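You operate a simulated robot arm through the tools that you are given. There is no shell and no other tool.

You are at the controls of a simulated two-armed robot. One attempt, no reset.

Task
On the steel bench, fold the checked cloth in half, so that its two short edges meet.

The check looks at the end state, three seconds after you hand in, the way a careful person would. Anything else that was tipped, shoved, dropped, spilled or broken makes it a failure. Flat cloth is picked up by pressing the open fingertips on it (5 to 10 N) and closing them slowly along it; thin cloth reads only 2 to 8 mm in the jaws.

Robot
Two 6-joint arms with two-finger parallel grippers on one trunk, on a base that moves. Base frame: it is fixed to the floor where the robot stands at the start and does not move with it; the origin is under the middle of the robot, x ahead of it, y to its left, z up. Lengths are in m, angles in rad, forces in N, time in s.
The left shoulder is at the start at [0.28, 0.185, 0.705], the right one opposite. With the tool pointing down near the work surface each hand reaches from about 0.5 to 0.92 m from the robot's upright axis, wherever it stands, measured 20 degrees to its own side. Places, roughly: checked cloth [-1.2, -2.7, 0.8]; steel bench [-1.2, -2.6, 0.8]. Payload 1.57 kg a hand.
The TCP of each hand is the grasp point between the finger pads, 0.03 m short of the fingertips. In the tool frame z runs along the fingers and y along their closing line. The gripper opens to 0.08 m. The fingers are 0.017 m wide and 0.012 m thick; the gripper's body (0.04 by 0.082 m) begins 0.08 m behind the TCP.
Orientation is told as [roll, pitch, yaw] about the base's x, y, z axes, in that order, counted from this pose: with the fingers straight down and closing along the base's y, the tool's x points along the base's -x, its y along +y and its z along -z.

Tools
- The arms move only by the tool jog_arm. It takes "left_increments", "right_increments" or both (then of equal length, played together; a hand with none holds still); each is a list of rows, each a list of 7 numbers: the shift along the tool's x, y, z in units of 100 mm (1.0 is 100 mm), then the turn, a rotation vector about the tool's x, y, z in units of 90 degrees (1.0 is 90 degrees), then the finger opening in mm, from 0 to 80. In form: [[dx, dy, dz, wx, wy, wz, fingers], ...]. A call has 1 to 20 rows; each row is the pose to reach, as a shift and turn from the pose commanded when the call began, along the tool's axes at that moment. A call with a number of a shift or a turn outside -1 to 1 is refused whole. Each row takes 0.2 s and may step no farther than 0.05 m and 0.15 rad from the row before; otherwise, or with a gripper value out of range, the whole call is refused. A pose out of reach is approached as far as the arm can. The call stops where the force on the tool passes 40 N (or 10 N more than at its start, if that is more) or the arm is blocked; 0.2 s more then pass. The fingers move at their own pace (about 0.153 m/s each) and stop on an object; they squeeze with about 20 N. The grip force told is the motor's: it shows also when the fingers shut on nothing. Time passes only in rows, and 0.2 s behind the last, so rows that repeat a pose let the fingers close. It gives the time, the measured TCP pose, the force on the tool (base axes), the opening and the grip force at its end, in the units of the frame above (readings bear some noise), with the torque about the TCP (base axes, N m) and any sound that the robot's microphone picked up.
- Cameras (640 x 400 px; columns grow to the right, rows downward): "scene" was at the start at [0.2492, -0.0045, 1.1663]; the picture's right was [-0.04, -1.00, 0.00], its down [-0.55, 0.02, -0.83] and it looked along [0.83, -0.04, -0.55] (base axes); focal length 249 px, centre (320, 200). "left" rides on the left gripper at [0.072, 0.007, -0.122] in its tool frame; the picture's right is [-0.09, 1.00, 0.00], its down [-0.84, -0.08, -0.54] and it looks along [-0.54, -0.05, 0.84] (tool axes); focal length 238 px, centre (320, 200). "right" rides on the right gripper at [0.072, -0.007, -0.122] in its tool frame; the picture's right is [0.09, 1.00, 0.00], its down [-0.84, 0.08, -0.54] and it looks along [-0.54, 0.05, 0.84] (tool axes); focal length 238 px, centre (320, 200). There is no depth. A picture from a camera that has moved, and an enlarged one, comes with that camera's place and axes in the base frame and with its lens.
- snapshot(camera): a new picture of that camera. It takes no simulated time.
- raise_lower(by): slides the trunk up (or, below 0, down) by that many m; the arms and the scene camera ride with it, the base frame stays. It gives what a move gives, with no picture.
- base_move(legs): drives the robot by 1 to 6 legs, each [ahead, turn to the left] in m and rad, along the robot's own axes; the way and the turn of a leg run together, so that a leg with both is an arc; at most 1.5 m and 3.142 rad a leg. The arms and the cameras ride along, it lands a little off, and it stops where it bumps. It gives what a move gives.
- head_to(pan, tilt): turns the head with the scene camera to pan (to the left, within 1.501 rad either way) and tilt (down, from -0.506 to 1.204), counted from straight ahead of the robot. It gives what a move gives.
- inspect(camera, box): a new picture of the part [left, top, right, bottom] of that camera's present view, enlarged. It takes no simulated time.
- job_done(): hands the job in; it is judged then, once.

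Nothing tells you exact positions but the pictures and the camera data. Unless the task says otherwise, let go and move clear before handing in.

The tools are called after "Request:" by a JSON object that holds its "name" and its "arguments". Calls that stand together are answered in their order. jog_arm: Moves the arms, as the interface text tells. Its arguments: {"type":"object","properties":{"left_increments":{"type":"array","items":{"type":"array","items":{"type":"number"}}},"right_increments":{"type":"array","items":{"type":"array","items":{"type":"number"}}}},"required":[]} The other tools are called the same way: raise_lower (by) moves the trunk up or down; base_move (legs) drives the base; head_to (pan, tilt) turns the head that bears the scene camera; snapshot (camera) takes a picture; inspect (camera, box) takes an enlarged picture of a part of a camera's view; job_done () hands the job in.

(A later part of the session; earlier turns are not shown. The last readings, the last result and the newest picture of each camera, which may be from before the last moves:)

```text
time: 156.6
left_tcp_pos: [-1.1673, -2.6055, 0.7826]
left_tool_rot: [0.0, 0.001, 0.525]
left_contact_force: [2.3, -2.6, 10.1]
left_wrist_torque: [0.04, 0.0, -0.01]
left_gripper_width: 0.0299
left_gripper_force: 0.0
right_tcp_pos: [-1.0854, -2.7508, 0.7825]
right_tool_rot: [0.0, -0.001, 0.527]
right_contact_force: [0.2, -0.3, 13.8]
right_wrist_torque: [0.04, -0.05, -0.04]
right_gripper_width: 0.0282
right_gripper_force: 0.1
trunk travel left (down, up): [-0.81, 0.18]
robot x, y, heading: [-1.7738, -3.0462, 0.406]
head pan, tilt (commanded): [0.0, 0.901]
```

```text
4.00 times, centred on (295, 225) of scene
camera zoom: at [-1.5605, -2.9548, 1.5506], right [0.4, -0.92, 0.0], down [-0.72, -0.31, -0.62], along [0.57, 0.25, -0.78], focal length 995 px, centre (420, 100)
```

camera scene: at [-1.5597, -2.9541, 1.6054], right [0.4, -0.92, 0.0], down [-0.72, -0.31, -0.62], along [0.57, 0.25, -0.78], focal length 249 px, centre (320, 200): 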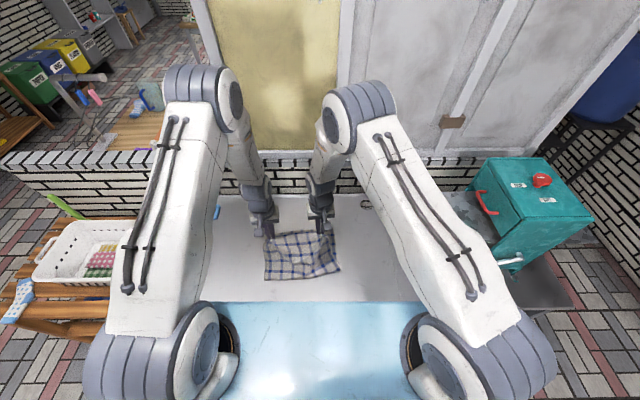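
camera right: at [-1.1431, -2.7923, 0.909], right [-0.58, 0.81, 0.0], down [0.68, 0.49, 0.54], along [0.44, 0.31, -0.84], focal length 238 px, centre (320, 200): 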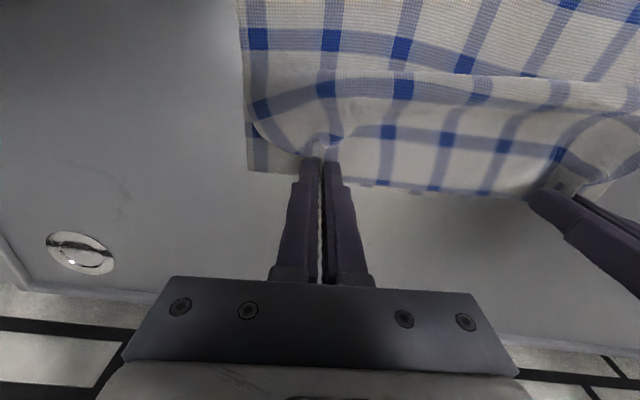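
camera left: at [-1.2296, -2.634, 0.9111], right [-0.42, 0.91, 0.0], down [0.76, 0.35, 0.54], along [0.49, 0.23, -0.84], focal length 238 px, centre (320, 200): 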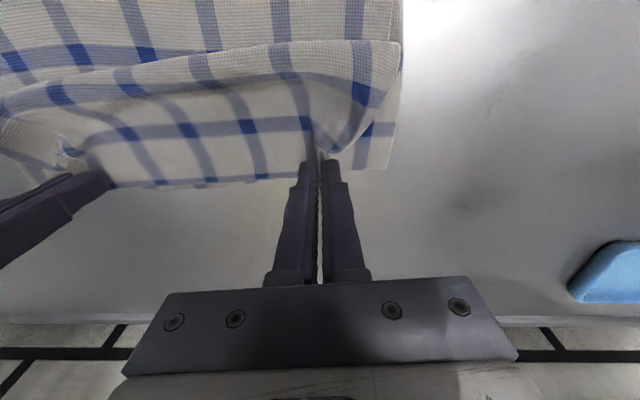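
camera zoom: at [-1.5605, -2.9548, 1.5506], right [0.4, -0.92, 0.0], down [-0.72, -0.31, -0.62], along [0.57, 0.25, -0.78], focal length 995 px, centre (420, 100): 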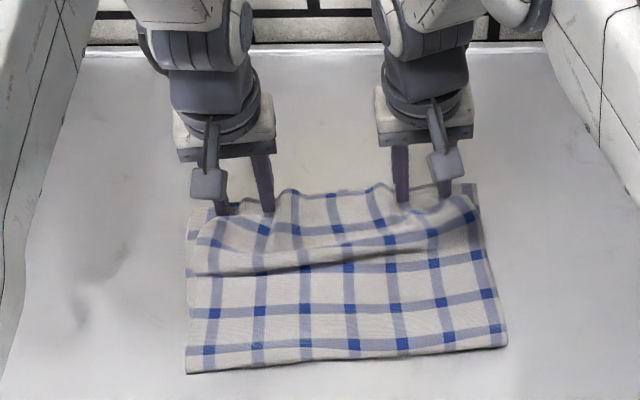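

The gathers are spreading. I lift both hands straight up slowly to see how the edge lies.

Request:
{"name": "jog_arm", "arguments": {"left_increments": [[0, 0, -0.05, 0, 0, 0, 32], [0, 0, -0.2, 0, 0, 0, 32], [0, 0, -0.4, 0, 0, 0, 32], [0, 0, -0.6, 0, 0, 0, 32]], "right_increments": [[0, 0, -0.05, 0, 0, 0, 32], [0, 0, -0.2, 0, 0, 0, 32], [0, 0, -0.4, 0, 0, 0, 32], [0, 0, -0.6, 0, 0, 0, 32]]}}

Request:
{"name": "snapshot", "arguments": {"camera": "left"}}

Request:
{"name": "snapshot", "arguments": {"camera": "right"}}

Request:
{"name": "inspect", "arguments": {"camera": "scene", "box": [220, 175, 370, 275]}}

```text
time: 157.6
left_tcp_pos: [-1.1658, -2.6046, 0.8418]
left_tool_rot: [-0.002, 0.002, 0.527]
left_contact_force: [-0.1, 0.8, 0.4]
left_wrist_torque: [0.03, -0.02, -0.03]
left_gripper_width: 0.032
left_gripper_force: 0.1
right_tcp_pos: [-1.0858, -2.7508, 0.8426]
right_tool_rot: [0.001, 0.0, 0.528]
right_contact_force: [-0.5, 0.2, -0.2]
right_wrist_torque: [-0.01, 0.03, 0.01]
right_gripper_width: 0.0322
right_gripper_force: 0.1
trunk travel left (down, up): [-0.81, 0.18]
robot x, y, heading: [-1.777, -3.0467, 0.404]
head pan, tilt (commanded): [0.0, 0.901]
```

```text
taken
camera left: at [-1.2317, -2.6342, 0.9638], right [-0.42, 0.91, 0.0], down [0.76, 0.35, 0.54], along [0.49, 0.23, -0.84], focal length 238 px, centre (320, 200)
```

left: 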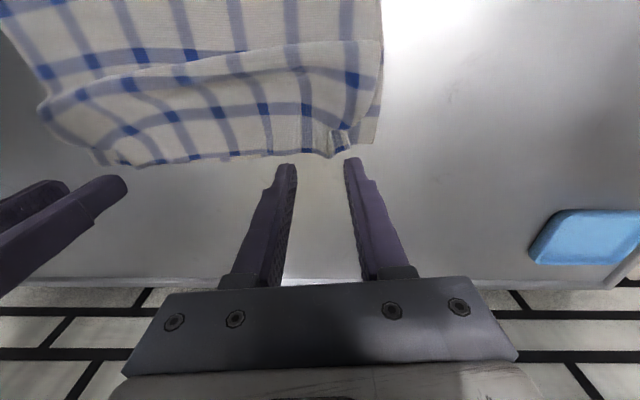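

```text
taken
camera right: at [-1.144, -2.7905, 0.9654], right [-0.58, 0.81, 0.0], down [0.68, 0.49, 0.54], along [0.44, 0.31, -0.84], focal length 238 px, centre (320, 200)
```

right: 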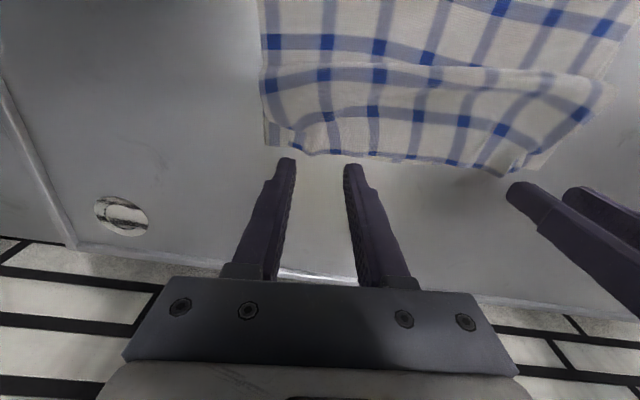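

```text
4.00 times, centred on (295, 225) of scene
camera zoom: at [-1.5595, -2.9541, 1.5503], right [0.4, -0.92, 0.0], down [-0.72, -0.31, -0.62], along [0.57, 0.25, -0.78], focal length 995 px, centre (420, 100)
```

zoom: 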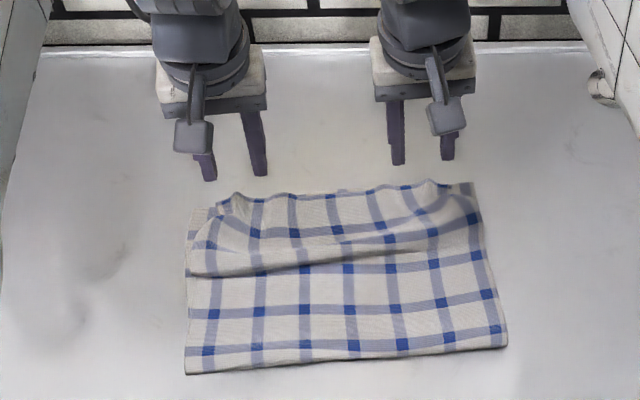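

The cloth is folded, with the edges close together; the top corners are drawn in a little. I raise the hands clear for an unobstructed look.

Request:
{"name": "jog_arm", "arguments": {"left_increments": [[0, 0, -0.4, 0, 0, 0, 32], [0, 0.2, -0.8, 0, 0, 0, 32], [0, 0.5, -1.0, 0, 0, 0, 32], [0, 0.9, -1.0, 0, 0, 0, 32]], "right_increments": [[0, 0, -0.4, 0, 0, 0, 32], [0, -0.2, -0.8, 0, 0, 0, 32], [0, -0.5, -1.0, 0, 0, 0, 32], [0, -0.8, -1.0, 0, 0, 0, 32]]}}

Request:
{"name": "snapshot", "arguments": {"camera": "scene"}}

Request:
{"name": "inspect", "arguments": {"camera": "scene", "box": [235, 200, 355, 280]}}

Request:
{"name": "inspect", "arguments": {"camera": "left", "box": [0, 0, 320, 200]}}

Request:
{"name": "inspect", "arguments": {"camera": "right", "box": [300, 0, 640, 212]}}

```text
time: 158.6
left_tcp_pos: [-1.2103, -2.5278, 0.9416]
left_tool_rot: [-0.001, 0.0, 0.527]
left_contact_force: [-0.8, -0.6, -0.1]
left_wrist_torque: [0.04, 0.0, 0.03]
left_gripper_width: 0.0319
left_gripper_force: 0.0
right_tcp_pos: [-1.0432, -2.8203, 0.9425]
right_tool_rot: [-0.001, 0.0, 0.527]
right_contact_force: [0.0, -0.1, 0.7]
right_wrist_torque: [-0.02, 0.01, -0.02]
right_gripper_width: 0.0319
right_gripper_force: 0.1
trunk travel left (down, up): [-0.81, 0.18]
robot x, y, heading: [-1.7763, -3.0503, 0.405]
head pan, tilt (commanded): [0.0, 0.901]
```

```text
taken
camera scene: at [-1.5597, -2.9544, 1.5504], right [0.4, -0.92, 0.0], down [-0.72, -0.31, -0.62], along [0.57, 0.25, -0.78], focal length 249 px, centre (320, 200)
```

scene: 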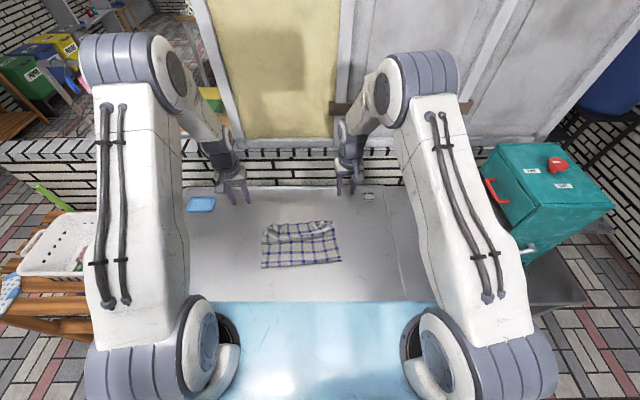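

```text
5.00 times, centred on (295, 240) of scene
camera zoom: at [-1.5597, -2.9544, 1.5504], right [0.4, -0.92, 0.0], down [-0.72, -0.31, -0.62], along [0.57, 0.25, -0.78], focal length 1244 px, centre (445, 0)
```

zoom: 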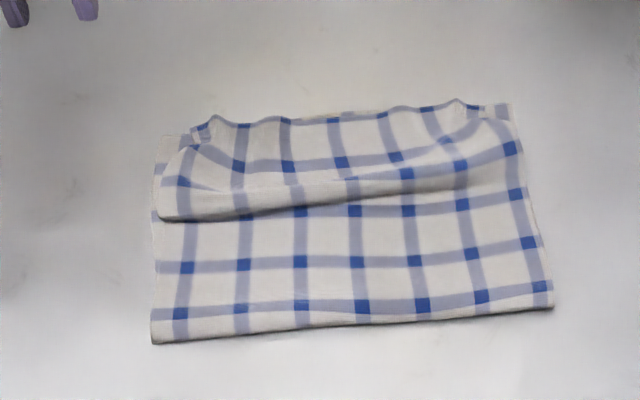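

```text
2.00 times, centred on (160, 100) of left
camera zoom: at [-1.276, -2.5578, 1.064], right [-0.42, 0.91, 0.0], down [0.76, 0.35, 0.54], along [0.49, 0.23, -0.84], focal length 477 px, centre (640, 400)
```

zoom: 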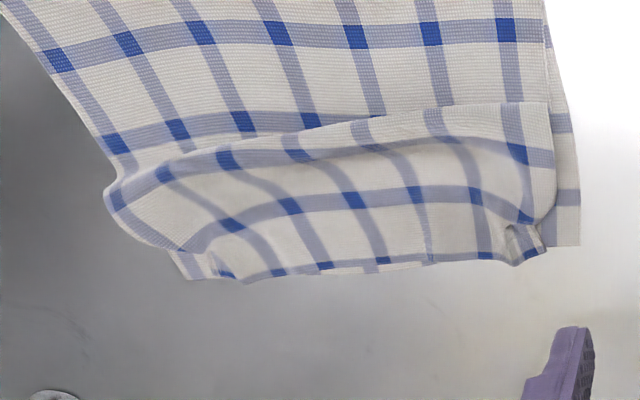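

```text
1.88 times, centred on (470, 106) of right
camera zoom: at [-1.1012, -2.8612, 1.0643], right [-0.58, 0.81, 0.0], down [0.68, 0.49, 0.54], along [0.44, 0.31, -0.84], focal length 449 px, centre (38, 377)
```

zoom: 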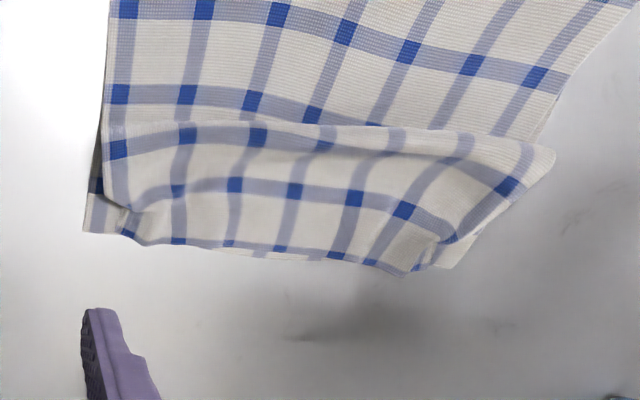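

The short edges meet, but the crease ended up about 3 cm short, so the top layer has some slack forming a hump. The gripped corners still stand up as small ridges, so I'll regrip the top layer there and redo the fold with more of the lower half laid. I bring the hands back above the ridges to look.

Request:
{"name": "jog_arm", "arguments": {"left_increments": [[0.01, -0.25, 0.0, 0, 0, 0, 36], [0.02, -0.5, 0.2, 0, 0, 0, 36], [0.033, -0.765, 0.5, 0, 0, 0, 36], [0.033, -0.765, 0.9, 0, 0, 0, 36]], "right_increments": [[0.02, 0.2, 0.0, 0, 0, 0, 36], [0.04, 0.4, 0.2, 0, 0, 0, 36], [0.056, 0.577, 0.5, 0, 0, 0, 36], [0.056, 0.577, 0.9, 0, 0, 0, 36]]}}

Request:
{"name": "inspect", "arguments": {"camera": "left", "box": [200, 60, 440, 220]}}

Request:
{"name": "inspect", "arguments": {"camera": "right", "box": [200, 60, 440, 220]}}

```text
time: 159.6
left_tcp_pos: [-1.1747, -2.5972, 0.8521]
left_tool_rot: [-0.001, 0.001, 0.528]
left_contact_force: [-1.0, -0.2, -0.9]
left_wrist_torque: [-0.02, -0.02, -0.01]
left_gripper_width: 0.0358
left_gripper_force: 0.0
right_tcp_pos: [-1.0761, -2.7728, 0.854]
right_tool_rot: [0.001, -0.002, 0.526]
right_contact_force: [0.2, -0.7, 0.9]
right_wrist_torque: [-0.01, 0.0, 0.02]
right_gripper_width: 0.0362
right_gripper_force: 0.1
trunk travel left (down, up): [-0.81, 0.18]
robot x, y, heading: [-1.7759, -3.0485, 0.408]
head pan, tilt (commanded): [0.0, 0.901]
```

```text
2.50 times, centred on (320, 140) of left
camera zoom: at [-1.2408, -2.6276, 0.9752], right [-0.42, 0.91, 0.0], down [0.76, 0.35, 0.54], along [0.49, 0.23, -0.84], focal length 596 px, centre (320, 350)
```

zoom: 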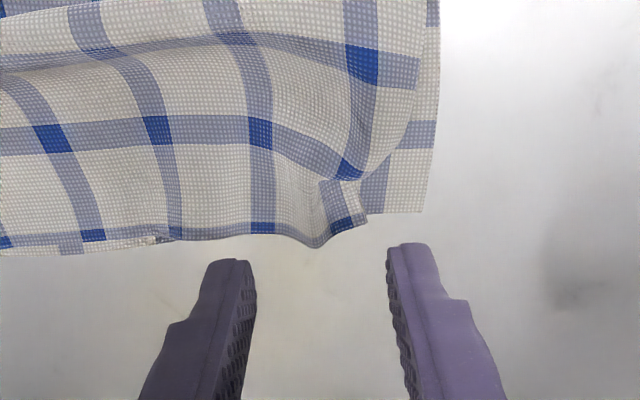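

```text
2.50 times, centred on (320, 140) of right
camera zoom: at [-1.1363, -2.8133, 0.9765], right [-0.58, 0.81, 0.0], down [0.68, 0.49, 0.54], along [0.44, 0.31, -0.84], focal length 596 px, centre (320, 350)
```

zoom: 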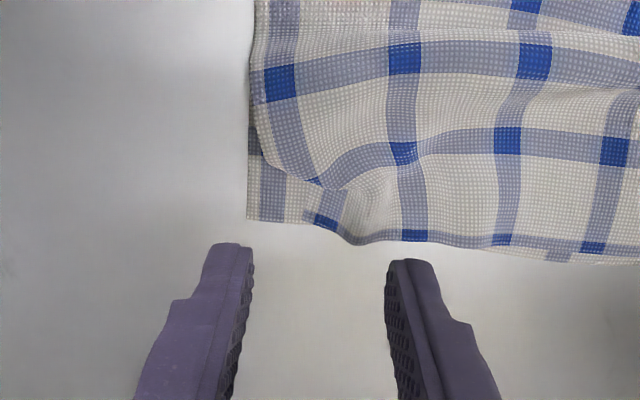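

The ridges stand between the open fingers. I shift slightly (right hand 11 mm inward) and lower around them without pressing.

Request:
{"name": "jog_arm", "arguments": {"left_increments": [[-0.08, 0, 0.2, 0, 0, 0, 38], [-0.08, 0, 0.4, 0, 0, 0, 38], [-0.08, 0, 0.55, 0, 0, 0, 38]], "right_increments": [[-0.08, 0.11, 0.2, 0, 0, 0, 38], [-0.08, 0.11, 0.4, 0, 0, 0, 38], [-0.08, 0.11, 0.57, 0, 0, 0, 38]]}}

Request:
{"name": "inspect", "arguments": {"camera": "left", "box": [200, 80, 440, 240]}}

Request:
{"name": "inspect", "arguments": {"camera": "right", "box": [200, 80, 440, 240]}}

```text
time: 160.4
left_tcp_pos: [-1.1699, -2.5931, 0.7955]
left_tool_rot: [0.0, 0.001, 0.527]
left_contact_force: [1.2, -0.2, 0.2]
left_wrist_torque: [-0.01, -0.02, -0.04]
left_gripper_width: 0.0382
left_gripper_force: 0.0
right_tcp_pos: [-1.0771, -2.7596, 0.7962]
right_tool_rot: [0.001, 0.0, 0.527]
right_contact_force: [-0.5, -0.4, 0.0]
right_wrist_torque: [-0.03, -0.01, -0.01]
right_gripper_width: 0.0381
right_gripper_force: 0.1
trunk travel left (down, up): [-0.81, 0.18]
robot x, y, heading: [-1.7735, -3.0467, 0.41]
head pan, tilt (commanded): [0.0, 0.901]
```

```text
2.50 times, centred on (320, 160) of left
camera zoom: at [-1.2347, -2.6225, 0.9182], right [-0.42, 0.91, 0.0], down [0.76, 0.35, 0.54], along [0.49, 0.23, -0.84], focal length 596 px, centre (320, 300)
```

zoom: 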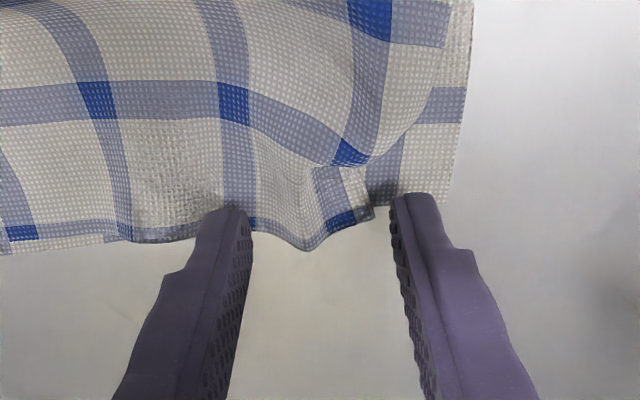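

```text
2.50 times, centred on (320, 160) of right
camera zoom: at [-1.1366, -2.8001, 0.9181], right [-0.58, 0.81, 0.0], down [0.68, 0.49, 0.54], along [0.44, 0.31, -0.84], focal length 596 px, centre (320, 300)
```

zoom: 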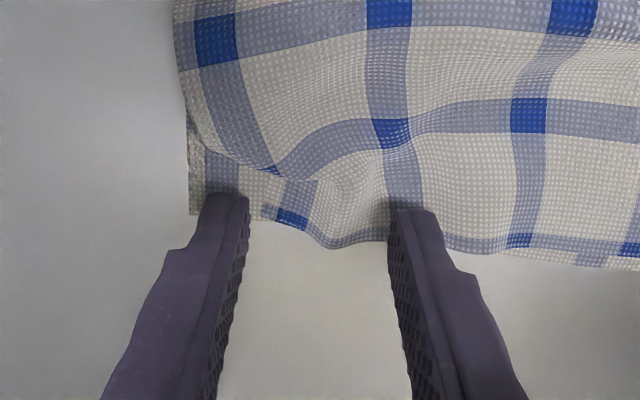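

Both ridges are between the fingers. I go down to about 4 mm above the lower layer and close slowly on the ridges only.

Request:
{"name": "jog_arm", "arguments": {"left_increments": [[0, 0, 0.05, 0, 0, 0, 38], [0, 0, 0.085, 0, 0, 0, 38], [0, 0, 0.085, 0, 0, 0, 34], [0, 0, 0.085, 0, 0, 0, 30], [0, 0, 0.085, 0, 0, 0, 26], [0, 0, 0.085, 0, 0, 0, 22], [0, 0, 0.085, 0, 0, 0, 18], [0, 0, 0.085, 0, 0, 0, 14], [0, 0, 0.085, 0, 0, 0, 10], [0, 0, 0.085, 0, 0, 0, 6], [0, 0, 0.085, 0, 0, 0, 2], [0, 0, 0.085, 0, 0, 0, 0], [0, 0, 0.085, 0, 0, 0, 0], [0, 0, 0.085, 0, 0, 0, 0]], "right_increments": [[0, 0, 0.05, 0, 0, 0, 38], [0, 0, 0.09, 0, 0, 0, 38], [0, 0, 0.09, 0, 0, 0, 34], [0, 0, 0.09, 0, 0, 0, 30], [0, 0, 0.09, 0, 0, 0, 26], [0, 0, 0.09, 0, 0, 0, 22], [0, 0, 0.09, 0, 0, 0, 18], [0, 0, 0.09, 0, 0, 0, 14], [0, 0, 0.09, 0, 0, 0, 10], [0, 0, 0.09, 0, 0, 0, 6], [0, 0, 0.09, 0, 0, 0, 2], [0, 0, 0.09, 0, 0, 0, 0], [0, 0, 0.09, 0, 0, 0, 0], [0, 0, 0.09, 0, 0, 0, 0]]}}

Request:
{"name": "inspect", "arguments": {"camera": "left", "box": [200, 80, 440, 240]}}

Request:
{"name": "inspect", "arguments": {"camera": "right", "box": [200, 80, 440, 240]}}

```text
time: 163.4
left_tcp_pos: [-1.1688, -2.5914, 0.7892]
left_tool_rot: [0.0, 0.001, 0.526]
left_contact_force: [3.2, -4.0, -0.7]
left_wrist_torque: [-0.1, -0.08, 0.0]
left_gripper_width: 0.0025
left_gripper_force: 20.2
right_tcp_pos: [-1.0765, -2.7596, 0.7873]
right_tool_rot: [-0.001, 0.001, 0.527]
right_contact_force: [-3.6, 3.6, 0.1]
right_wrist_torque: [0.1, 0.08, -0.01]
right_gripper_width: 0.002
right_gripper_force: 20.2
trunk travel left (down, up): [-0.81, 0.18]
robot x, y, heading: [-1.7722, -3.0502, 0.407]
head pan, tilt (commanded): [0.0, 0.901]
```

```text
2.50 times, centred on (320, 160) of left
camera zoom: at [-1.2343, -2.6216, 0.9099], right [-0.42, 0.91, 0.0], down [0.76, 0.35, 0.54], along [0.49, 0.23, -0.84], focal length 596 px, centre (320, 300)
```

zoom: 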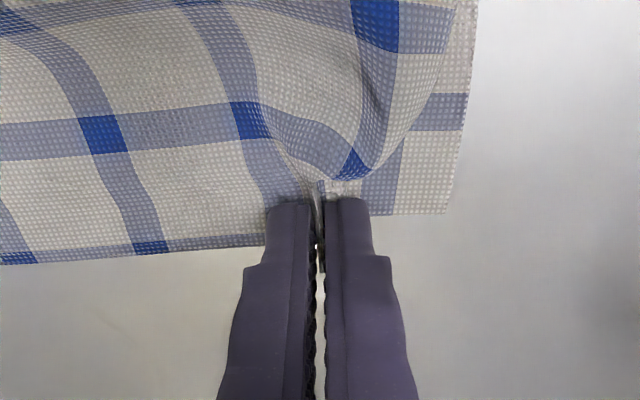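

```text
2.50 times, centred on (320, 160) of right
camera zoom: at [-1.1356, -2.7997, 0.9087], right [-0.58, 0.81, 0.0], down [0.68, 0.49, 0.54], along [0.44, 0.31, -0.84], focal length 596 px, centre (320, 300)
```

zoom: 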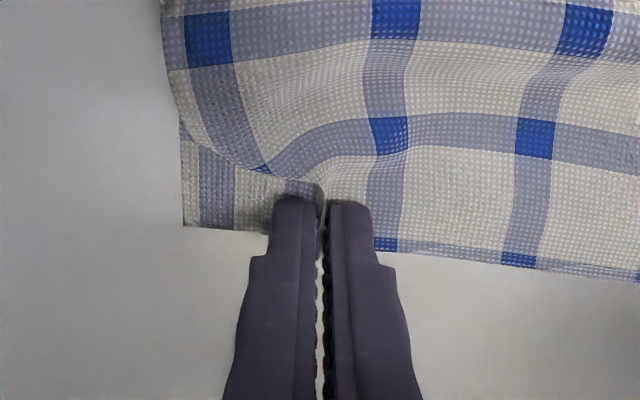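

Both ridges are gripped again, top layer only, with the lower corners left in place. I slacken the edge a little, lift it and swing it back toward me to lay more of the lower half.

Request:
{"name": "jog_arm", "arguments": {"left_increments": [[0.1, -0.06, -0.25, 0, 0, 0, 0], [0.25, -0.07, -0.5, 0, 0, 0, 0], [0.45, -0.07, -0.75, 0, 0, 0, 0], [0.65, -0.07, -0.92, 0, 0, 0, 0], [0.82, -0.07, -1.0, 0, 0, 0, 0], [1.0, -0.07, -1.0, 0, 0, 0, 0]], "right_increments": [[0.1, 0.06, -0.25, 0, 0, 0, 0], [0.25, 0.07, -0.5, 0, 0, 0, 0], [0.45, 0.07, -0.75, 0, 0, 0, 0], [0.65, 0.07, -0.92, 0, 0, 0, 0], [0.82, 0.07, -1.0, 0, 0, 0, 0], [1.0, 0.07, -1.0, 0, 0, 0, 0]]}}

Request:
{"name": "inspect", "arguments": {"camera": "scene", "box": [220, 180, 370, 280]}}

Request:
{"name": "snapshot", "arguments": {"camera": "left"}}

Request:
{"name": "snapshot", "arguments": {"camera": "right"}}

```text
time: 164.8
left_tcp_pos: [-1.2519, -2.6478, 0.8903]
left_tool_rot: [0.002, 0.0, 0.527]
left_contact_force: [0.5, 0.8, -0.7]
left_wrist_torque: [0.03, 0.02, 0.03]
left_gripper_width: 0.0025
left_gripper_force: 20.1
right_tcp_pos: [-1.1672, -2.8027, 0.8863]
right_tool_rot: [0.0, 0.001, 0.528]
right_contact_force: [0.0, 0.5, -0.4]
right_wrist_torque: [-0.06, -0.01, 0.0]
right_gripper_width: 0.0019
right_gripper_force: 20.2
trunk travel left (down, up): [-0.81, 0.18]
robot x, y, heading: [-1.7792, -3.0499, 0.408]
head pan, tilt (commanded): [0.0, 0.901]
```

```text
4.00 times, centred on (295, 230) of scene
camera zoom: at [-1.5595, -2.9541, 1.5504], right [0.4, -0.92, 0.0], down [-0.72, -0.31, -0.62], along [0.57, 0.25, -0.78], focal length 995 px, centre (420, 80)
```

zoom: 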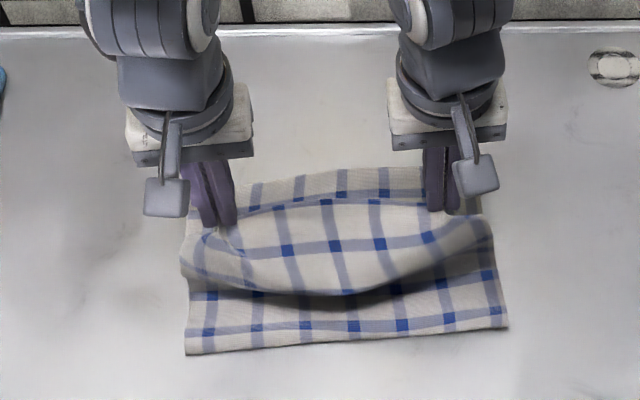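

```text
taken
camera left: at [-1.3176, -2.6778, 1.0114], right [-0.42, 0.91, 0.0], down [0.76, 0.35, 0.54], along [0.49, 0.23, -0.84], focal length 238 px, centre (320, 200)
```

left: 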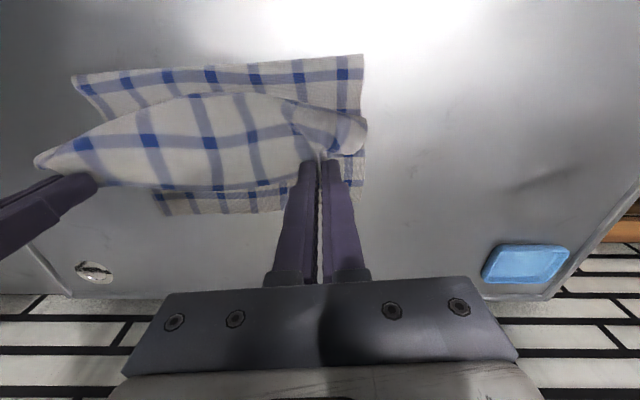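

```text
taken
camera right: at [-1.2257, -2.8438, 1.0087], right [-0.58, 0.81, 0.0], down [0.68, 0.49, 0.54], along [0.44, 0.31, -0.84], focal length 238 px, centre (320, 200)
```

right: 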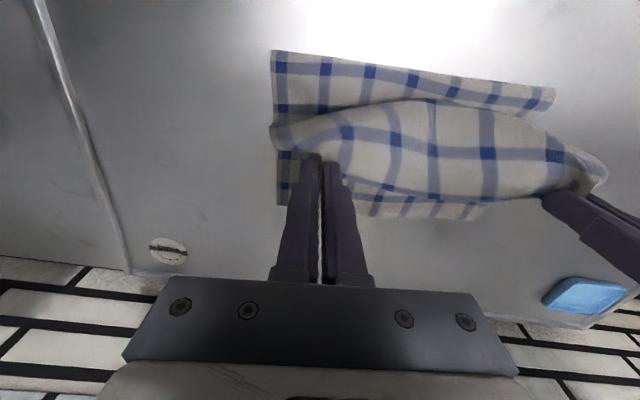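

The top layer lifts cleanly and the lower half stays put. I swing the edge further back toward me.

Request:
{"name": "jog_arm", "arguments": {"left_increments": [[0.2, 0, -0.2, 0, 0, 0, 0], [0.4, 0, -0.33, 0, 0, 0, 0], [0.6, 0, -0.38, 0, 0, 0, 0], [0.8, 0, -0.33, 0, 0, 0, 0], [1.0, 0, -0.2, 0, 0, 0, 0]], "right_increments": [[0.2, 0, -0.2, 0, 0, 0, 0], [0.4, 0, -0.33, 0, 0, 0, 0], [0.6, 0, -0.38, 0, 0, 0, 0], [0.8, 0, -0.33, 0, 0, 0, 0], [1.0, 0, -0.2, 0, 0, 0, 0]]}}

Request:
{"name": "inspect", "arguments": {"camera": "scene", "box": [220, 190, 370, 290]}}

Request:
{"name": "snapshot", "arguments": {"camera": "left"}}

Request:
{"name": "snapshot", "arguments": {"camera": "right"}}

```text
time: 166.0
left_tcp_pos: [-1.3375, -2.6968, 0.9106]
left_tool_rot: [0.0, 0.0, 0.529]
left_contact_force: [0.1, 0.5, 1.3]
left_wrist_torque: [0.0, 0.0, 0.02]
left_gripper_width: 0.0025
left_gripper_force: 19.8
right_tcp_pos: [-1.2536, -2.8541, 0.906]
right_tool_rot: [0.0, -0.003, 0.526]
right_contact_force: [0.0, -0.3, -0.1]
right_wrist_torque: [0.02, -0.01, -0.01]
right_gripper_width: 0.0021
right_gripper_force: 19.9
trunk travel left (down, up): [-0.81, 0.18]
robot x, y, heading: [-1.7777, -3.0481, 0.408]
head pan, tilt (commanded): [0.0, 0.901]
```

```text
4.00 times, centred on (295, 240) of scene
camera zoom: at [-1.5597, -2.9542, 1.5504], right [0.4, -0.92, 0.0], down [-0.72, -0.31, -0.62], along [0.57, 0.25, -0.78], focal length 995 px, centre (420, 40)
```

zoom: 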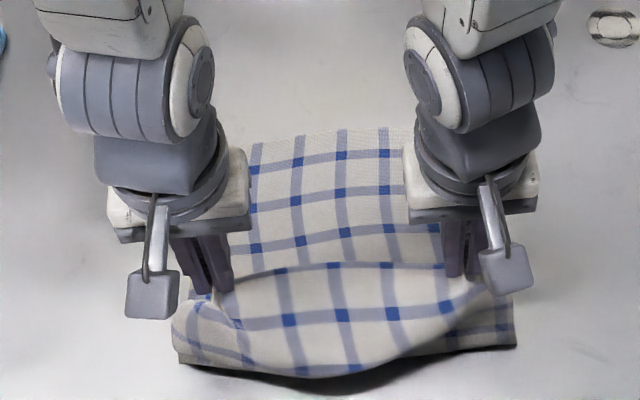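

```text
taken
camera left: at [-1.4033, -2.7277, 1.0316], right [-0.42, 0.91, 0.0], down [0.76, 0.35, 0.54], along [0.49, 0.23, -0.84], focal length 238 px, centre (320, 200)
```

left: 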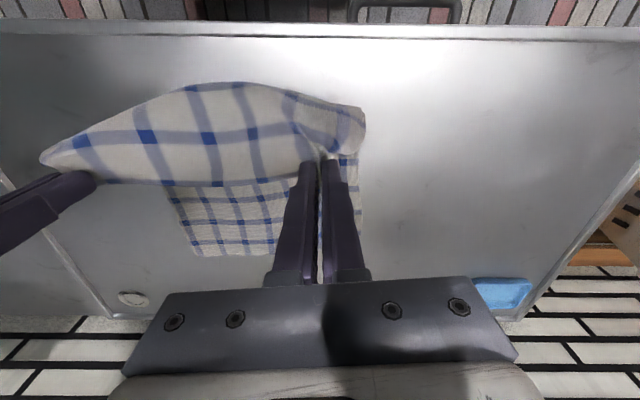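

```text
taken
camera right: at [-1.3122, -2.895, 1.0279], right [-0.58, 0.81, 0.0], down [0.68, 0.49, 0.54], along [0.44, 0.31, -0.84], focal length 238 px, centre (320, 200)
```

right: 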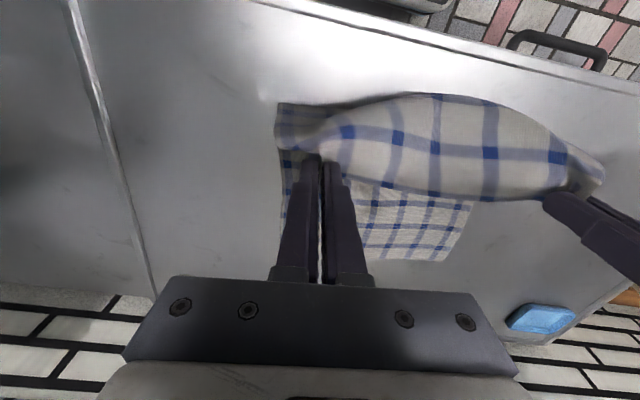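

The lower half now extends to the halfway line. I go back a touch more on the left and lower to set the crease, then check.

Request:
{"name": "jog_arm", "arguments": {"left_increments": [[0.08, 0, 0.15, 0, 0, 0, 0], [0.16, 0, 0.3, 0, 0, 0, 0], [0.2, 0, 0.4, 0, 0, 0, 0]], "right_increments": [[0.03, 0, 0.15, 0, 0, 0, 0], [0.05, 0, 0.3, 0, 0, 0, 0], [0.08, 0, 0.4, 0, 0, 0, 0]]}}

Request:
{"name": "snapshot", "arguments": {"camera": "scene"}}

Request:
{"name": "inspect", "arguments": {"camera": "scene", "box": [220, 200, 370, 300]}}

```text
time: 166.8
left_tcp_pos: [-1.3546, -2.7075, 0.8683]
left_tool_rot: [0.0, 0.001, 0.526]
left_contact_force: [0.2, -0.5, 0.5]
left_wrist_torque: [-0.02, 0.02, 0.02]
left_gripper_width: 0.0025
left_gripper_force: 19.8
right_tcp_pos: [-1.2608, -2.8587, 0.8654]
right_tool_rot: [0.0, 0.001, 0.526]
right_contact_force: [0.1, 0.3, 0.2]
right_wrist_torque: [-0.01, 0.02, 0.03]
right_gripper_width: 0.0021
right_gripper_force: 20.0
trunk travel left (down, up): [-0.81, 0.18]
robot x, y, heading: [-1.7751, -3.0453, 0.408]
head pan, tilt (commanded): [0.0, 0.901]
```

```text
taken
camera scene: at [-1.5596, -2.9542, 1.5504], right [0.4, -0.92, 0.0], down [-0.72, -0.31, -0.62], along [0.57, 0.25, -0.78], focal length 249 px, centre (320, 200)
```

scene: 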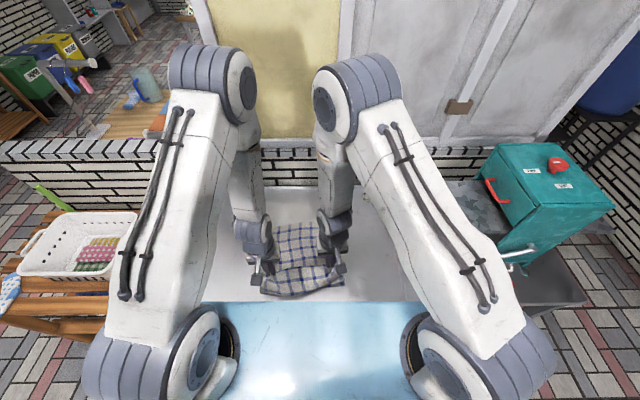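

```text
4.00 times, centred on (295, 250) of scene
camera zoom: at [-1.5596, -2.9542, 1.5504], right [0.4, -0.92, 0.0], down [-0.72, -0.31, -0.62], along [0.57, 0.25, -0.78], focal length 995 px, centre (420, 0)
```

zoom: 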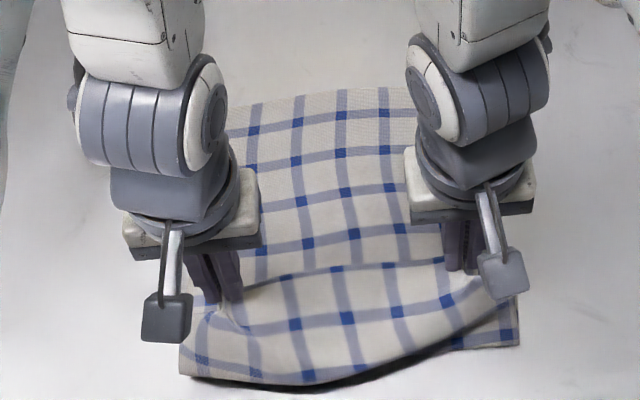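

The lower half is now laid slightly past halfway, so the last pull will take out all slack. I swing the edge forward again on a lower path that doesn't tug the crease.

Request:
{"name": "jog_arm", "arguments": {"left_increments": [[-0.2, 0, -0.04, 0, 0, 0, 0], [-0.4, 0, -0.08, 0, 0, 0, 0], [-0.6, 0, -0.1, 0, 0, 0, 0], [-0.8, 0, -0.1, 0, 0, 0, 0], [-1.0, 0, -0.1, 0, 0, 0, 0]], "right_increments": [[-0.19, 0, -0.04, 0, 0, 0, 0], [-0.38, 0, -0.08, 0, 0, 0, 0], [-0.58, 0, -0.1, 0, 0, 0, 0], [-0.77, 0, -0.1, 0, 0, 0, 0], [-0.967, 0, -0.1, 0, 0, 0, 0]]}}

Request:
{"name": "jog_arm", "arguments": {"left_increments": [[-0.2, 0, 0.06, 0, 0, 0, 0], [-0.4, 0, 0.14, 0, 0, 0, 0], [-0.55, 0, 0.25, 0, 0, 0, 0], [-0.7, 0, 0.4, 0, 0, 0, 0]], "right_increments": [[-0.19, 0, 0.06, 0, 0, 0, 0], [-0.38, 0, 0.14, 0, 0, 0, 0], [-0.53, 0, 0.25, 0, 0, 0, 0], [-0.676, 0, 0.4, 0, 0, 0, 0]]}}

Request:
{"name": "inspect", "arguments": {"camera": "scene", "box": [220, 185, 370, 285]}}

Request:
{"name": "snapshot", "arguments": {"camera": "left"}}

Request:
{"name": "snapshot", "arguments": {"camera": "right"}}

```text
time: 168.0
left_tcp_pos: [-1.2673, -2.6569, 0.879]
left_tool_rot: [0.0, 0.0, 0.527]
left_contact_force: [0.3, 0.5, 0.5]
left_wrist_torque: [-0.04, 0.0, 0.0]
left_gripper_width: 0.0026
left_gripper_force: 19.8
right_tcp_pos: [-1.1768, -2.8083, 0.8757]
right_tool_rot: [0.0, 0.0, 0.527]
right_contact_force: [-0.6, -0.6, 0.1]
right_wrist_torque: [0.0, -0.02, -0.03]
right_gripper_width: 0.002
right_gripper_force: 19.8
trunk travel left (down, up): [-0.81, 0.18]
robot x, y, heading: [-1.7777, -3.0461, 0.409]
head pan, tilt (commanded): [0.0, 0.901]
```

```text
time: 169.0
left_tcp_pos: [-1.208, -2.6222, 0.84]
left_tool_rot: [0.0, 0.0, 0.53]
left_contact_force: [0.0, -0.2, 0.6]
left_wrist_torque: [-0.05, -0.04, 0.01]
left_gripper_width: 0.0022
left_gripper_force: 19.9
right_tcp_pos: [-1.117, -2.7759, 0.8354]
right_tool_rot: [-0.001, 0.0, 0.527]
right_contact_force: [-0.9, 0.0, -0.3]
right_wrist_torque: [0.0, -0.03, 0.02]
right_gripper_width: 0.002
right_gripper_force: 20.3
trunk travel left (down, up): [-0.81, 0.18]
robot x, y, heading: [-1.7779, -3.0444, 0.411]
head pan, tilt (commanded): [0.0, 0.901]
```

```text
4.00 times, centred on (295, 235) of scene
camera zoom: at [-1.5598, -2.9543, 1.5504], right [0.4, -0.92, 0.0], down [-0.72, -0.31, -0.62], along [0.57, 0.25, -0.78], focal length 995 px, centre (420, 60)
```

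zoom: 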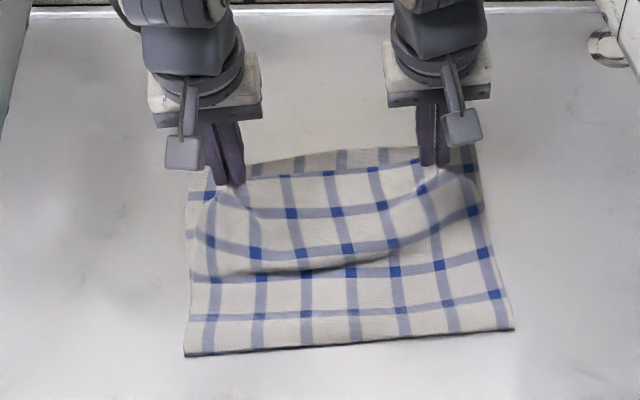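

```text
taken
camera left: at [-1.2734, -2.6531, 0.9614], right [-0.42, 0.91, 0.0], down [0.76, 0.35, 0.54], along [0.49, 0.23, -0.84], focal length 238 px, centre (320, 200)
```

left: 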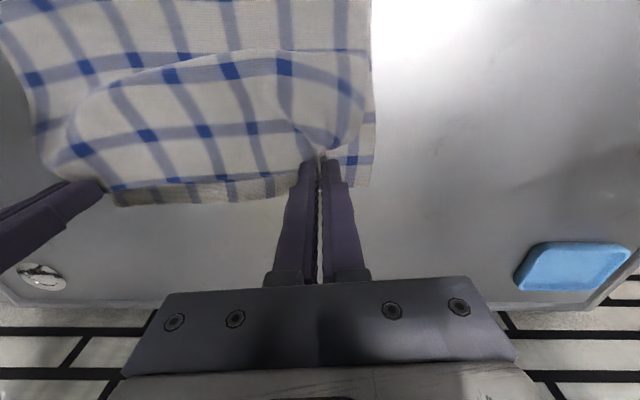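

```text
taken
camera right: at [-1.1763, -2.8161, 0.9581], right [-0.58, 0.81, 0.0], down [0.68, 0.49, 0.54], along [0.44, 0.31, -0.84], focal length 238 px, centre (320, 200)
```

right: 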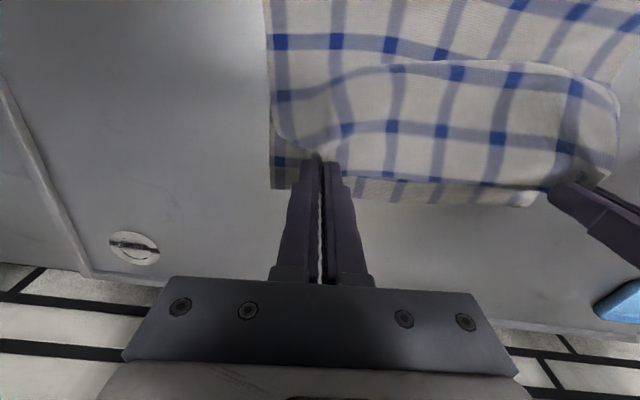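

The crease is now only about 1 cm short of halfway. A lower swing should keep it in place better, so I take the edge back once more and repeat closer to the bench.

Request:
{"name": "jog_arm", "arguments": {"left_increments": [[0.2, 0, -0.2, 0, 0, 0, 0], [0.4, 0, -0.33, 0, 0, 0, 0], [0.6, 0, -0.38, 0, 0, 0, 0], [0.8, 0, -0.38, 0, 0, 0, 0], [1.0, 0, -0.35, 0, 0, 0, 0]], "right_increments": [[0.2, 0, -0.2, 0, 0, 0, 0], [0.4, 0, -0.33, 0, 0, 0, 0], [0.6, 0, -0.38, 0, 0, 0, 0], [0.8, 0, -0.38, 0, 0, 0, 0], [0.98, 0, -0.35, 0, 0, 0, 0]]}}

Request:
{"name": "jog_arm", "arguments": {"left_increments": [[0.2, 0, 0, 0, 0, 0, 0], [0.4, 0, 0.1, 0, 0, 0, 0], [0.6, 0, 0.22, 0, 0, 0, 0], [0.8, 0, 0.36, 0, 0, 0, 0], [0.95, 0, 0.5, 0, 0, 0, 0], [1.0, 0, 0.55, 0, 0, 0, 0]], "right_increments": [[0.2, 0, 0, 0, 0, 0, 0], [0.4, 0, 0.1, 0, 0, 0, 0], [0.6, 0, 0.22, 0, 0, 0, 0], [0.8, 0, 0.36, 0, 0, 0, 0], [0.93, 0, 0.5, 0, 0, 0, 0], [0.98, 0, 0.55, 0, 0, 0, 0]]}}

Request:
{"name": "inspect", "arguments": {"camera": "scene", "box": [220, 205, 370, 305]}}

Request:
{"name": "snapshot", "arguments": {"camera": "left"}}

```text
time: 170.2
left_tcp_pos: [-1.2936, -2.6745, 0.8725]
left_tool_rot: [0.0, 0.001, 0.529]
left_contact_force: [-0.5, 1.0, 0.6]
left_wrist_torque: [0.0, 0.03, 0.0]
left_gripper_width: 0.0023
left_gripper_force: 20.3
right_tcp_pos: [-1.202, -2.8239, 0.8713]
right_tool_rot: [0.001, 0.0, 0.528]
right_contact_force: [-0.2, -0.1, -0.1]
right_wrist_torque: [-0.04, 0.01, -0.04]
right_gripper_width: 0.0023
right_gripper_force: 19.9
trunk travel left (down, up): [-0.81, 0.18]
robot x, y, heading: [-1.7782, -3.0489, 0.408]
head pan, tilt (commanded): [0.0, 0.901]
```

```text
time: 171.6
left_tcp_pos: [-1.3812, -2.7237, 0.82]
left_tool_rot: [-0.001, -0.001, 0.527]
left_contact_force: [0.4, -0.1, 0.9]
left_wrist_torque: [-0.01, 0.03, -0.02]
left_gripper_width: 0.0028
left_gripper_force: 20.0
right_tcp_pos: [-1.2879, -2.8742, 0.8147]
right_tool_rot: [0.0, -0.001, 0.528]
right_contact_force: [0.1, -0.2, -0.1]
right_wrist_torque: [-0.01, 0.0, 0.02]
right_gripper_width: 0.0021
right_gripper_force: 20.1
trunk travel left (down, up): [-0.81, 0.18]
robot x, y, heading: [-1.7791, -3.0447, 0.413]
head pan, tilt (commanded): [0.0, 0.901]
```

```text
4.00 times, centred on (295, 255) of scene
camera zoom: at [-1.5596, -2.9542, 1.5504], right [0.4, -0.92, 0.0], down [-0.72, -0.31, -0.62], along [0.57, 0.25, -0.78], focal length 995 px, centre (420, -20)
```

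zoom: 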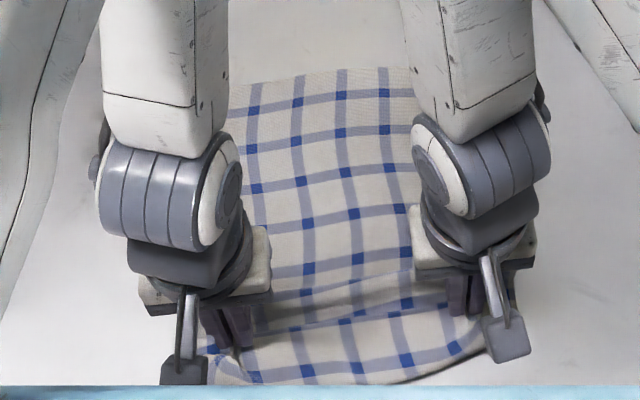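

```text
taken
camera left: at [-1.4463, -2.7543, 0.9413], right [-0.42, 0.91, 0.0], down [0.76, 0.35, 0.54], along [0.49, 0.23, -0.84], focal length 238 px, centre (320, 200)
```

left: 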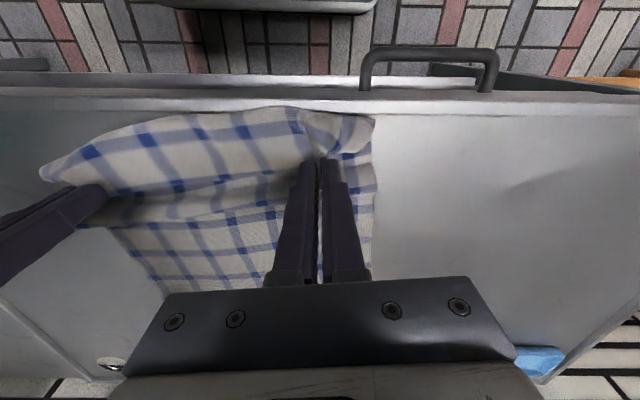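

The cloth is laid well past halfway now. I swing forward again, this time keeping the edge only about 4 cm above the bench.

Request:
{"name": "jog_arm", "arguments": {"left_increments": [[-0.2, 0, -0.03, 0, 0, 0, 0], [-0.4, 0, -0.05, 0, 0, 0, 0], [-0.6, 0, -0.05, 0, 0, 0, 0], [-0.8, 0, -0.05, 0, 0, 0, 0], [-1.0, 0, -0.05, 0, 0, 0, 0]], "right_increments": [[-0.19, 0, -0.05, 0, 0, 0, 0], [-0.39, 0, -0.08, 0, 0, 0, 0], [-0.58, 0, -0.08, 0, 0, 0, 0], [-0.78, 0, -0.08, 0, 0, 0, 0], [-0.97, 0, -0.08, 0, 0, 0, 0]]}}

Request:
{"name": "jog_arm", "arguments": {"left_increments": [[-0.2, 0, 0, 0, 0, 0, 0], [-0.4, 0, 0, 0, 0, 0, 0], [-0.6, 0, 0, 0, 0, 0, 0], [-0.8, 0, 0.02, 0, 0, 0, 0], [-0.95, 0, 0.05, 0, 0, 0, 0]], "right_increments": [[-0.2, 0, 0, 0, 0, 0, 0], [-0.4, 0, 0, 0, 0, 0, 0], [-0.6, 0, 0, 0, 0, 0, 0], [-0.78, 0, 0.02, 0, 0, 0, 0], [-0.93, 0, 0.05, 0, 0, 0, 0]]}}

Request:
{"name": "inspect", "arguments": {"camera": "scene", "box": [220, 185, 370, 285]}}

Request:
{"name": "snapshot", "arguments": {"camera": "left"}}

Request:
{"name": "snapshot", "arguments": {"camera": "right"}}

```text
time: 172.8
left_tcp_pos: [-1.294, -2.6733, 0.8242]
left_tool_rot: [0.001, 0.0, 0.527]
left_contact_force: [0.2, 0.9, 0.1]
left_wrist_torque: [0.02, -0.01, 0.01]
left_gripper_width: 0.0025
left_gripper_force: 20.1
right_tcp_pos: [-1.2038, -2.8248, 0.8243]
right_tool_rot: [-0.001, 0.002, 0.527]
right_contact_force: [-0.3, 0.8, -0.3]
right_wrist_torque: [-0.01, -0.02, -0.01]
right_gripper_width: 0.0023
right_gripper_force: 19.8
trunk travel left (down, up): [-0.81, 0.18]
robot x, y, heading: [-1.7763, -3.047, 0.41]
head pan, tilt (commanded): [0.0, 0.901]
```

```text
time: 174.0
left_tcp_pos: [-1.2126, -2.6263, 0.8197]
left_tool_rot: [0.0, 0.003, 0.528]
left_contact_force: [0.0, 0.1, 0.0]
left_wrist_torque: [-0.03, -0.01, 0.0]
left_gripper_width: 0.0022
left_gripper_force: 20.3
right_tcp_pos: [-1.1233, -2.7801, 0.819]
right_tool_rot: [0.002, 0.0, 0.527]
right_contact_force: [0.0, -0.1, -0.3]
right_wrist_torque: [0.02, -0.03, -0.02]
right_gripper_width: 0.0019
right_gripper_force: 20.5
trunk travel left (down, up): [-0.81, 0.18]
robot x, y, heading: [-1.7752, -3.0469, 0.414]
head pan, tilt (commanded): [0.0, 0.901]
```

```text
4.00 times, centred on (295, 235) of scene
camera zoom: at [-1.5597, -2.9542, 1.5504], right [0.4, -0.92, 0.0], down [-0.72, -0.31, -0.62], along [0.57, 0.25, -0.78], focal length 995 px, centre (420, 60)
```

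zoom: 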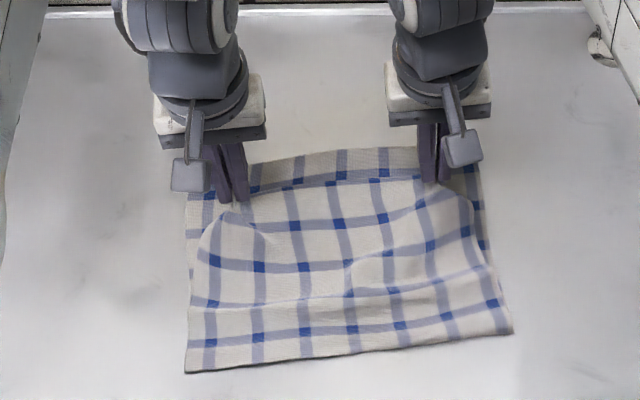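

```text
taken
camera left: at [-1.2781, -2.6562, 0.9411], right [-0.42, 0.91, 0.0], down [0.76, 0.35, 0.54], along [0.49, 0.23, -0.84], focal length 238 px, centre (320, 200)
```

left: 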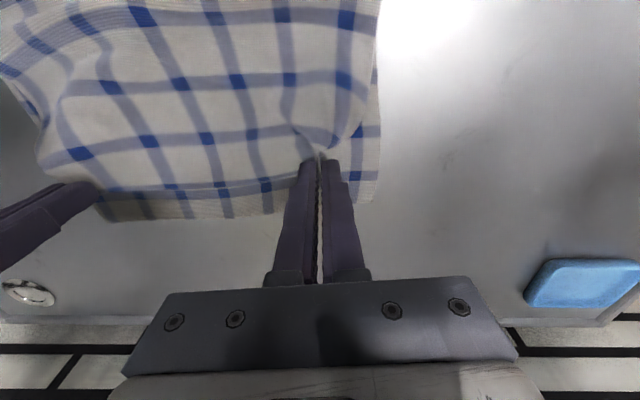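

```text
taken
camera right: at [-1.1818, -2.8195, 0.9413], right [-0.58, 0.81, 0.0], down [0.68, 0.49, 0.54], along [0.44, 0.31, -0.84], focal length 238 px, centre (320, 200)
```

right: 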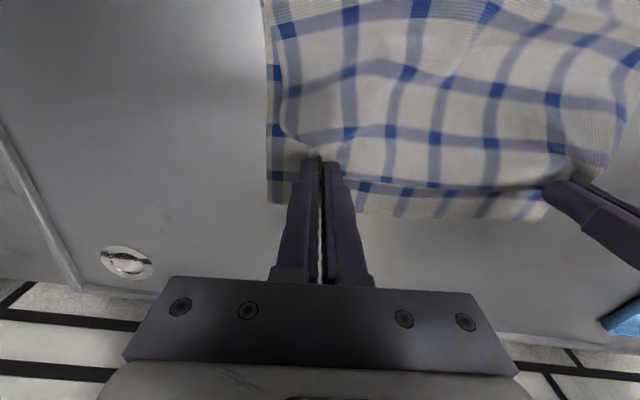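

The crease now sits right at the halfway line, and the edge is about 5 cm from the far edge, well centred. I make the final forward and downward move.

Request:
{"name": "jog_arm", "arguments": {"left_increments": [[-0.15, 0.01, 0.06, 0, 0, 0, 0], [-0.3, 0.02, 0.13, 0, 0, 0, 0], [-0.42, 0.02, 0.21, 0, 0, 0, 0], [-0.48, 0.02, 0.28, 0, 0, 0, 0], [-0.48, 0.02, 0.32, 0, 0, 0, 0]], "right_increments": [[-0.15, 0.01, 0.06, 0, 0, 0, 0], [-0.3, 0.02, 0.13, 0, 0, 0, 0], [-0.43, 0.02, 0.21, 0, 0, 0, 0], [-0.5, 0.02, 0.28, 0, 0, 0, 0], [-0.5, 0.02, 0.32, 0, 0, 0, 0]]}}

Request:
{"name": "inspect", "arguments": {"camera": "scene", "box": [220, 175, 370, 275]}}

Request:
{"name": "snapshot", "arguments": {"camera": "left"}}

Request:
{"name": "snapshot", "arguments": {"camera": "right"}}

```text
time: 175.2
left_tcp_pos: [-1.1731, -2.5988, 0.7873]
left_tool_rot: [0.0, 0.0, 0.527]
left_contact_force: [0.2, -0.2, 0.6]
left_wrist_torque: [0.0, 0.03, -0.01]
left_gripper_width: 0.0023
left_gripper_force: 20.1
right_tcp_pos: [-1.0819, -2.7522, 0.7855]
right_tool_rot: [0.001, 0.0, 0.527]
right_contact_force: [-0.6, -0.6, -0.1]
right_wrist_torque: [-0.01, -0.03, 0.01]
right_gripper_width: 0.0021
right_gripper_force: 20.3
trunk travel left (down, up): [-0.81, 0.18]
robot x, y, heading: [-1.7742, -3.0483, 0.408]
head pan, tilt (commanded): [0.0, 0.901]
```

```text
4.00 times, centred on (295, 225) of scene
camera zoom: at [-1.5596, -2.9541, 1.5504], right [0.4, -0.92, 0.0], down [-0.72, -0.31, -0.62], along [0.57, 0.25, -0.78], focal length 995 px, centre (420, 100)
```

zoom: 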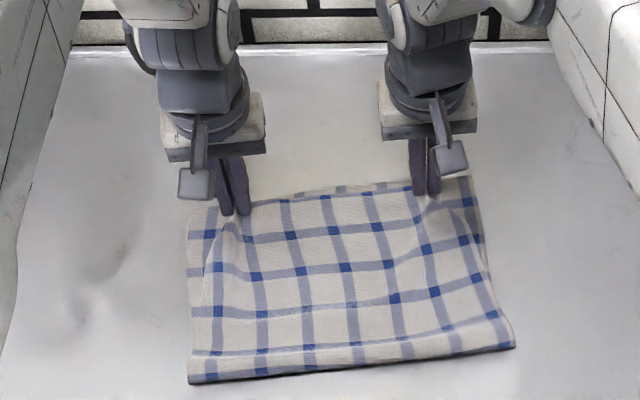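

```text
taken
camera left: at [-1.2378, -2.6293, 0.9087], right [-0.42, 0.91, 0.0], down [0.76, 0.35, 0.54], along [0.49, 0.23, -0.84], focal length 238 px, centre (320, 200)
```

left: 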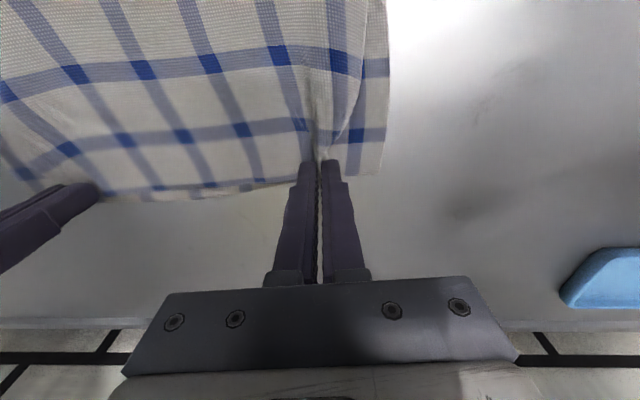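

```text
taken
camera right: at [-1.1402, -2.7929, 0.9089], right [-0.58, 0.81, 0.0], down [0.68, 0.49, 0.54], along [0.44, 0.31, -0.84], focal length 238 px, centre (320, 200)
```

right: 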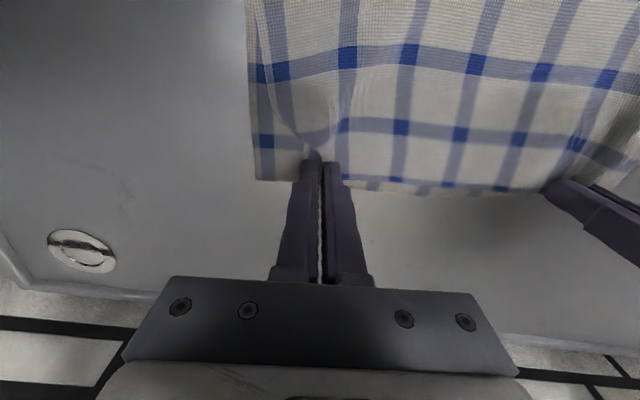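

The fold is nearly flat now and both edges almost coincide. I nudge the right hand 6 mm further and lower both to light contact.

Request:
{"name": "jog_arm", "arguments": {"left_increments": [[-0.01, 0, 0.02, 0, 0, 0, 0], [-0.01, 0, 0.04, 0, 0, 0, 0]], "right_increments": [[-0.03, 0, 0.0, 0, 0, 0, 0], [-0.06, 0, 0.025, 0, 0, 0, 0]]}}

```text
time: 175.8
left_tcp_pos: [-1.1715, -2.5975, 0.7834]
left_tool_rot: [0.001, 0.0, 0.529]
left_contact_force: [-0.6, -0.3, 5.8]
left_wrist_torque: [-0.03, 0.03, 0.0]
left_gripper_width: 0.0025
left_gripper_force: 19.9
right_tcp_pos: [-1.0751, -2.7486, 0.784]
right_tool_rot: [0.0, -0.001, 0.527]
right_contact_force: [-0.7, 0.4, 3.2]
right_wrist_torque: [0.01, -0.01, 0.01]
right_gripper_width: 0.0021
right_gripper_force: 19.3
trunk travel left (down, up): [-0.81, 0.18]
robot x, y, heading: [-1.7714, -3.0507, 0.411]
head pan, tilt (commanded): [0.0, 0.901]
```

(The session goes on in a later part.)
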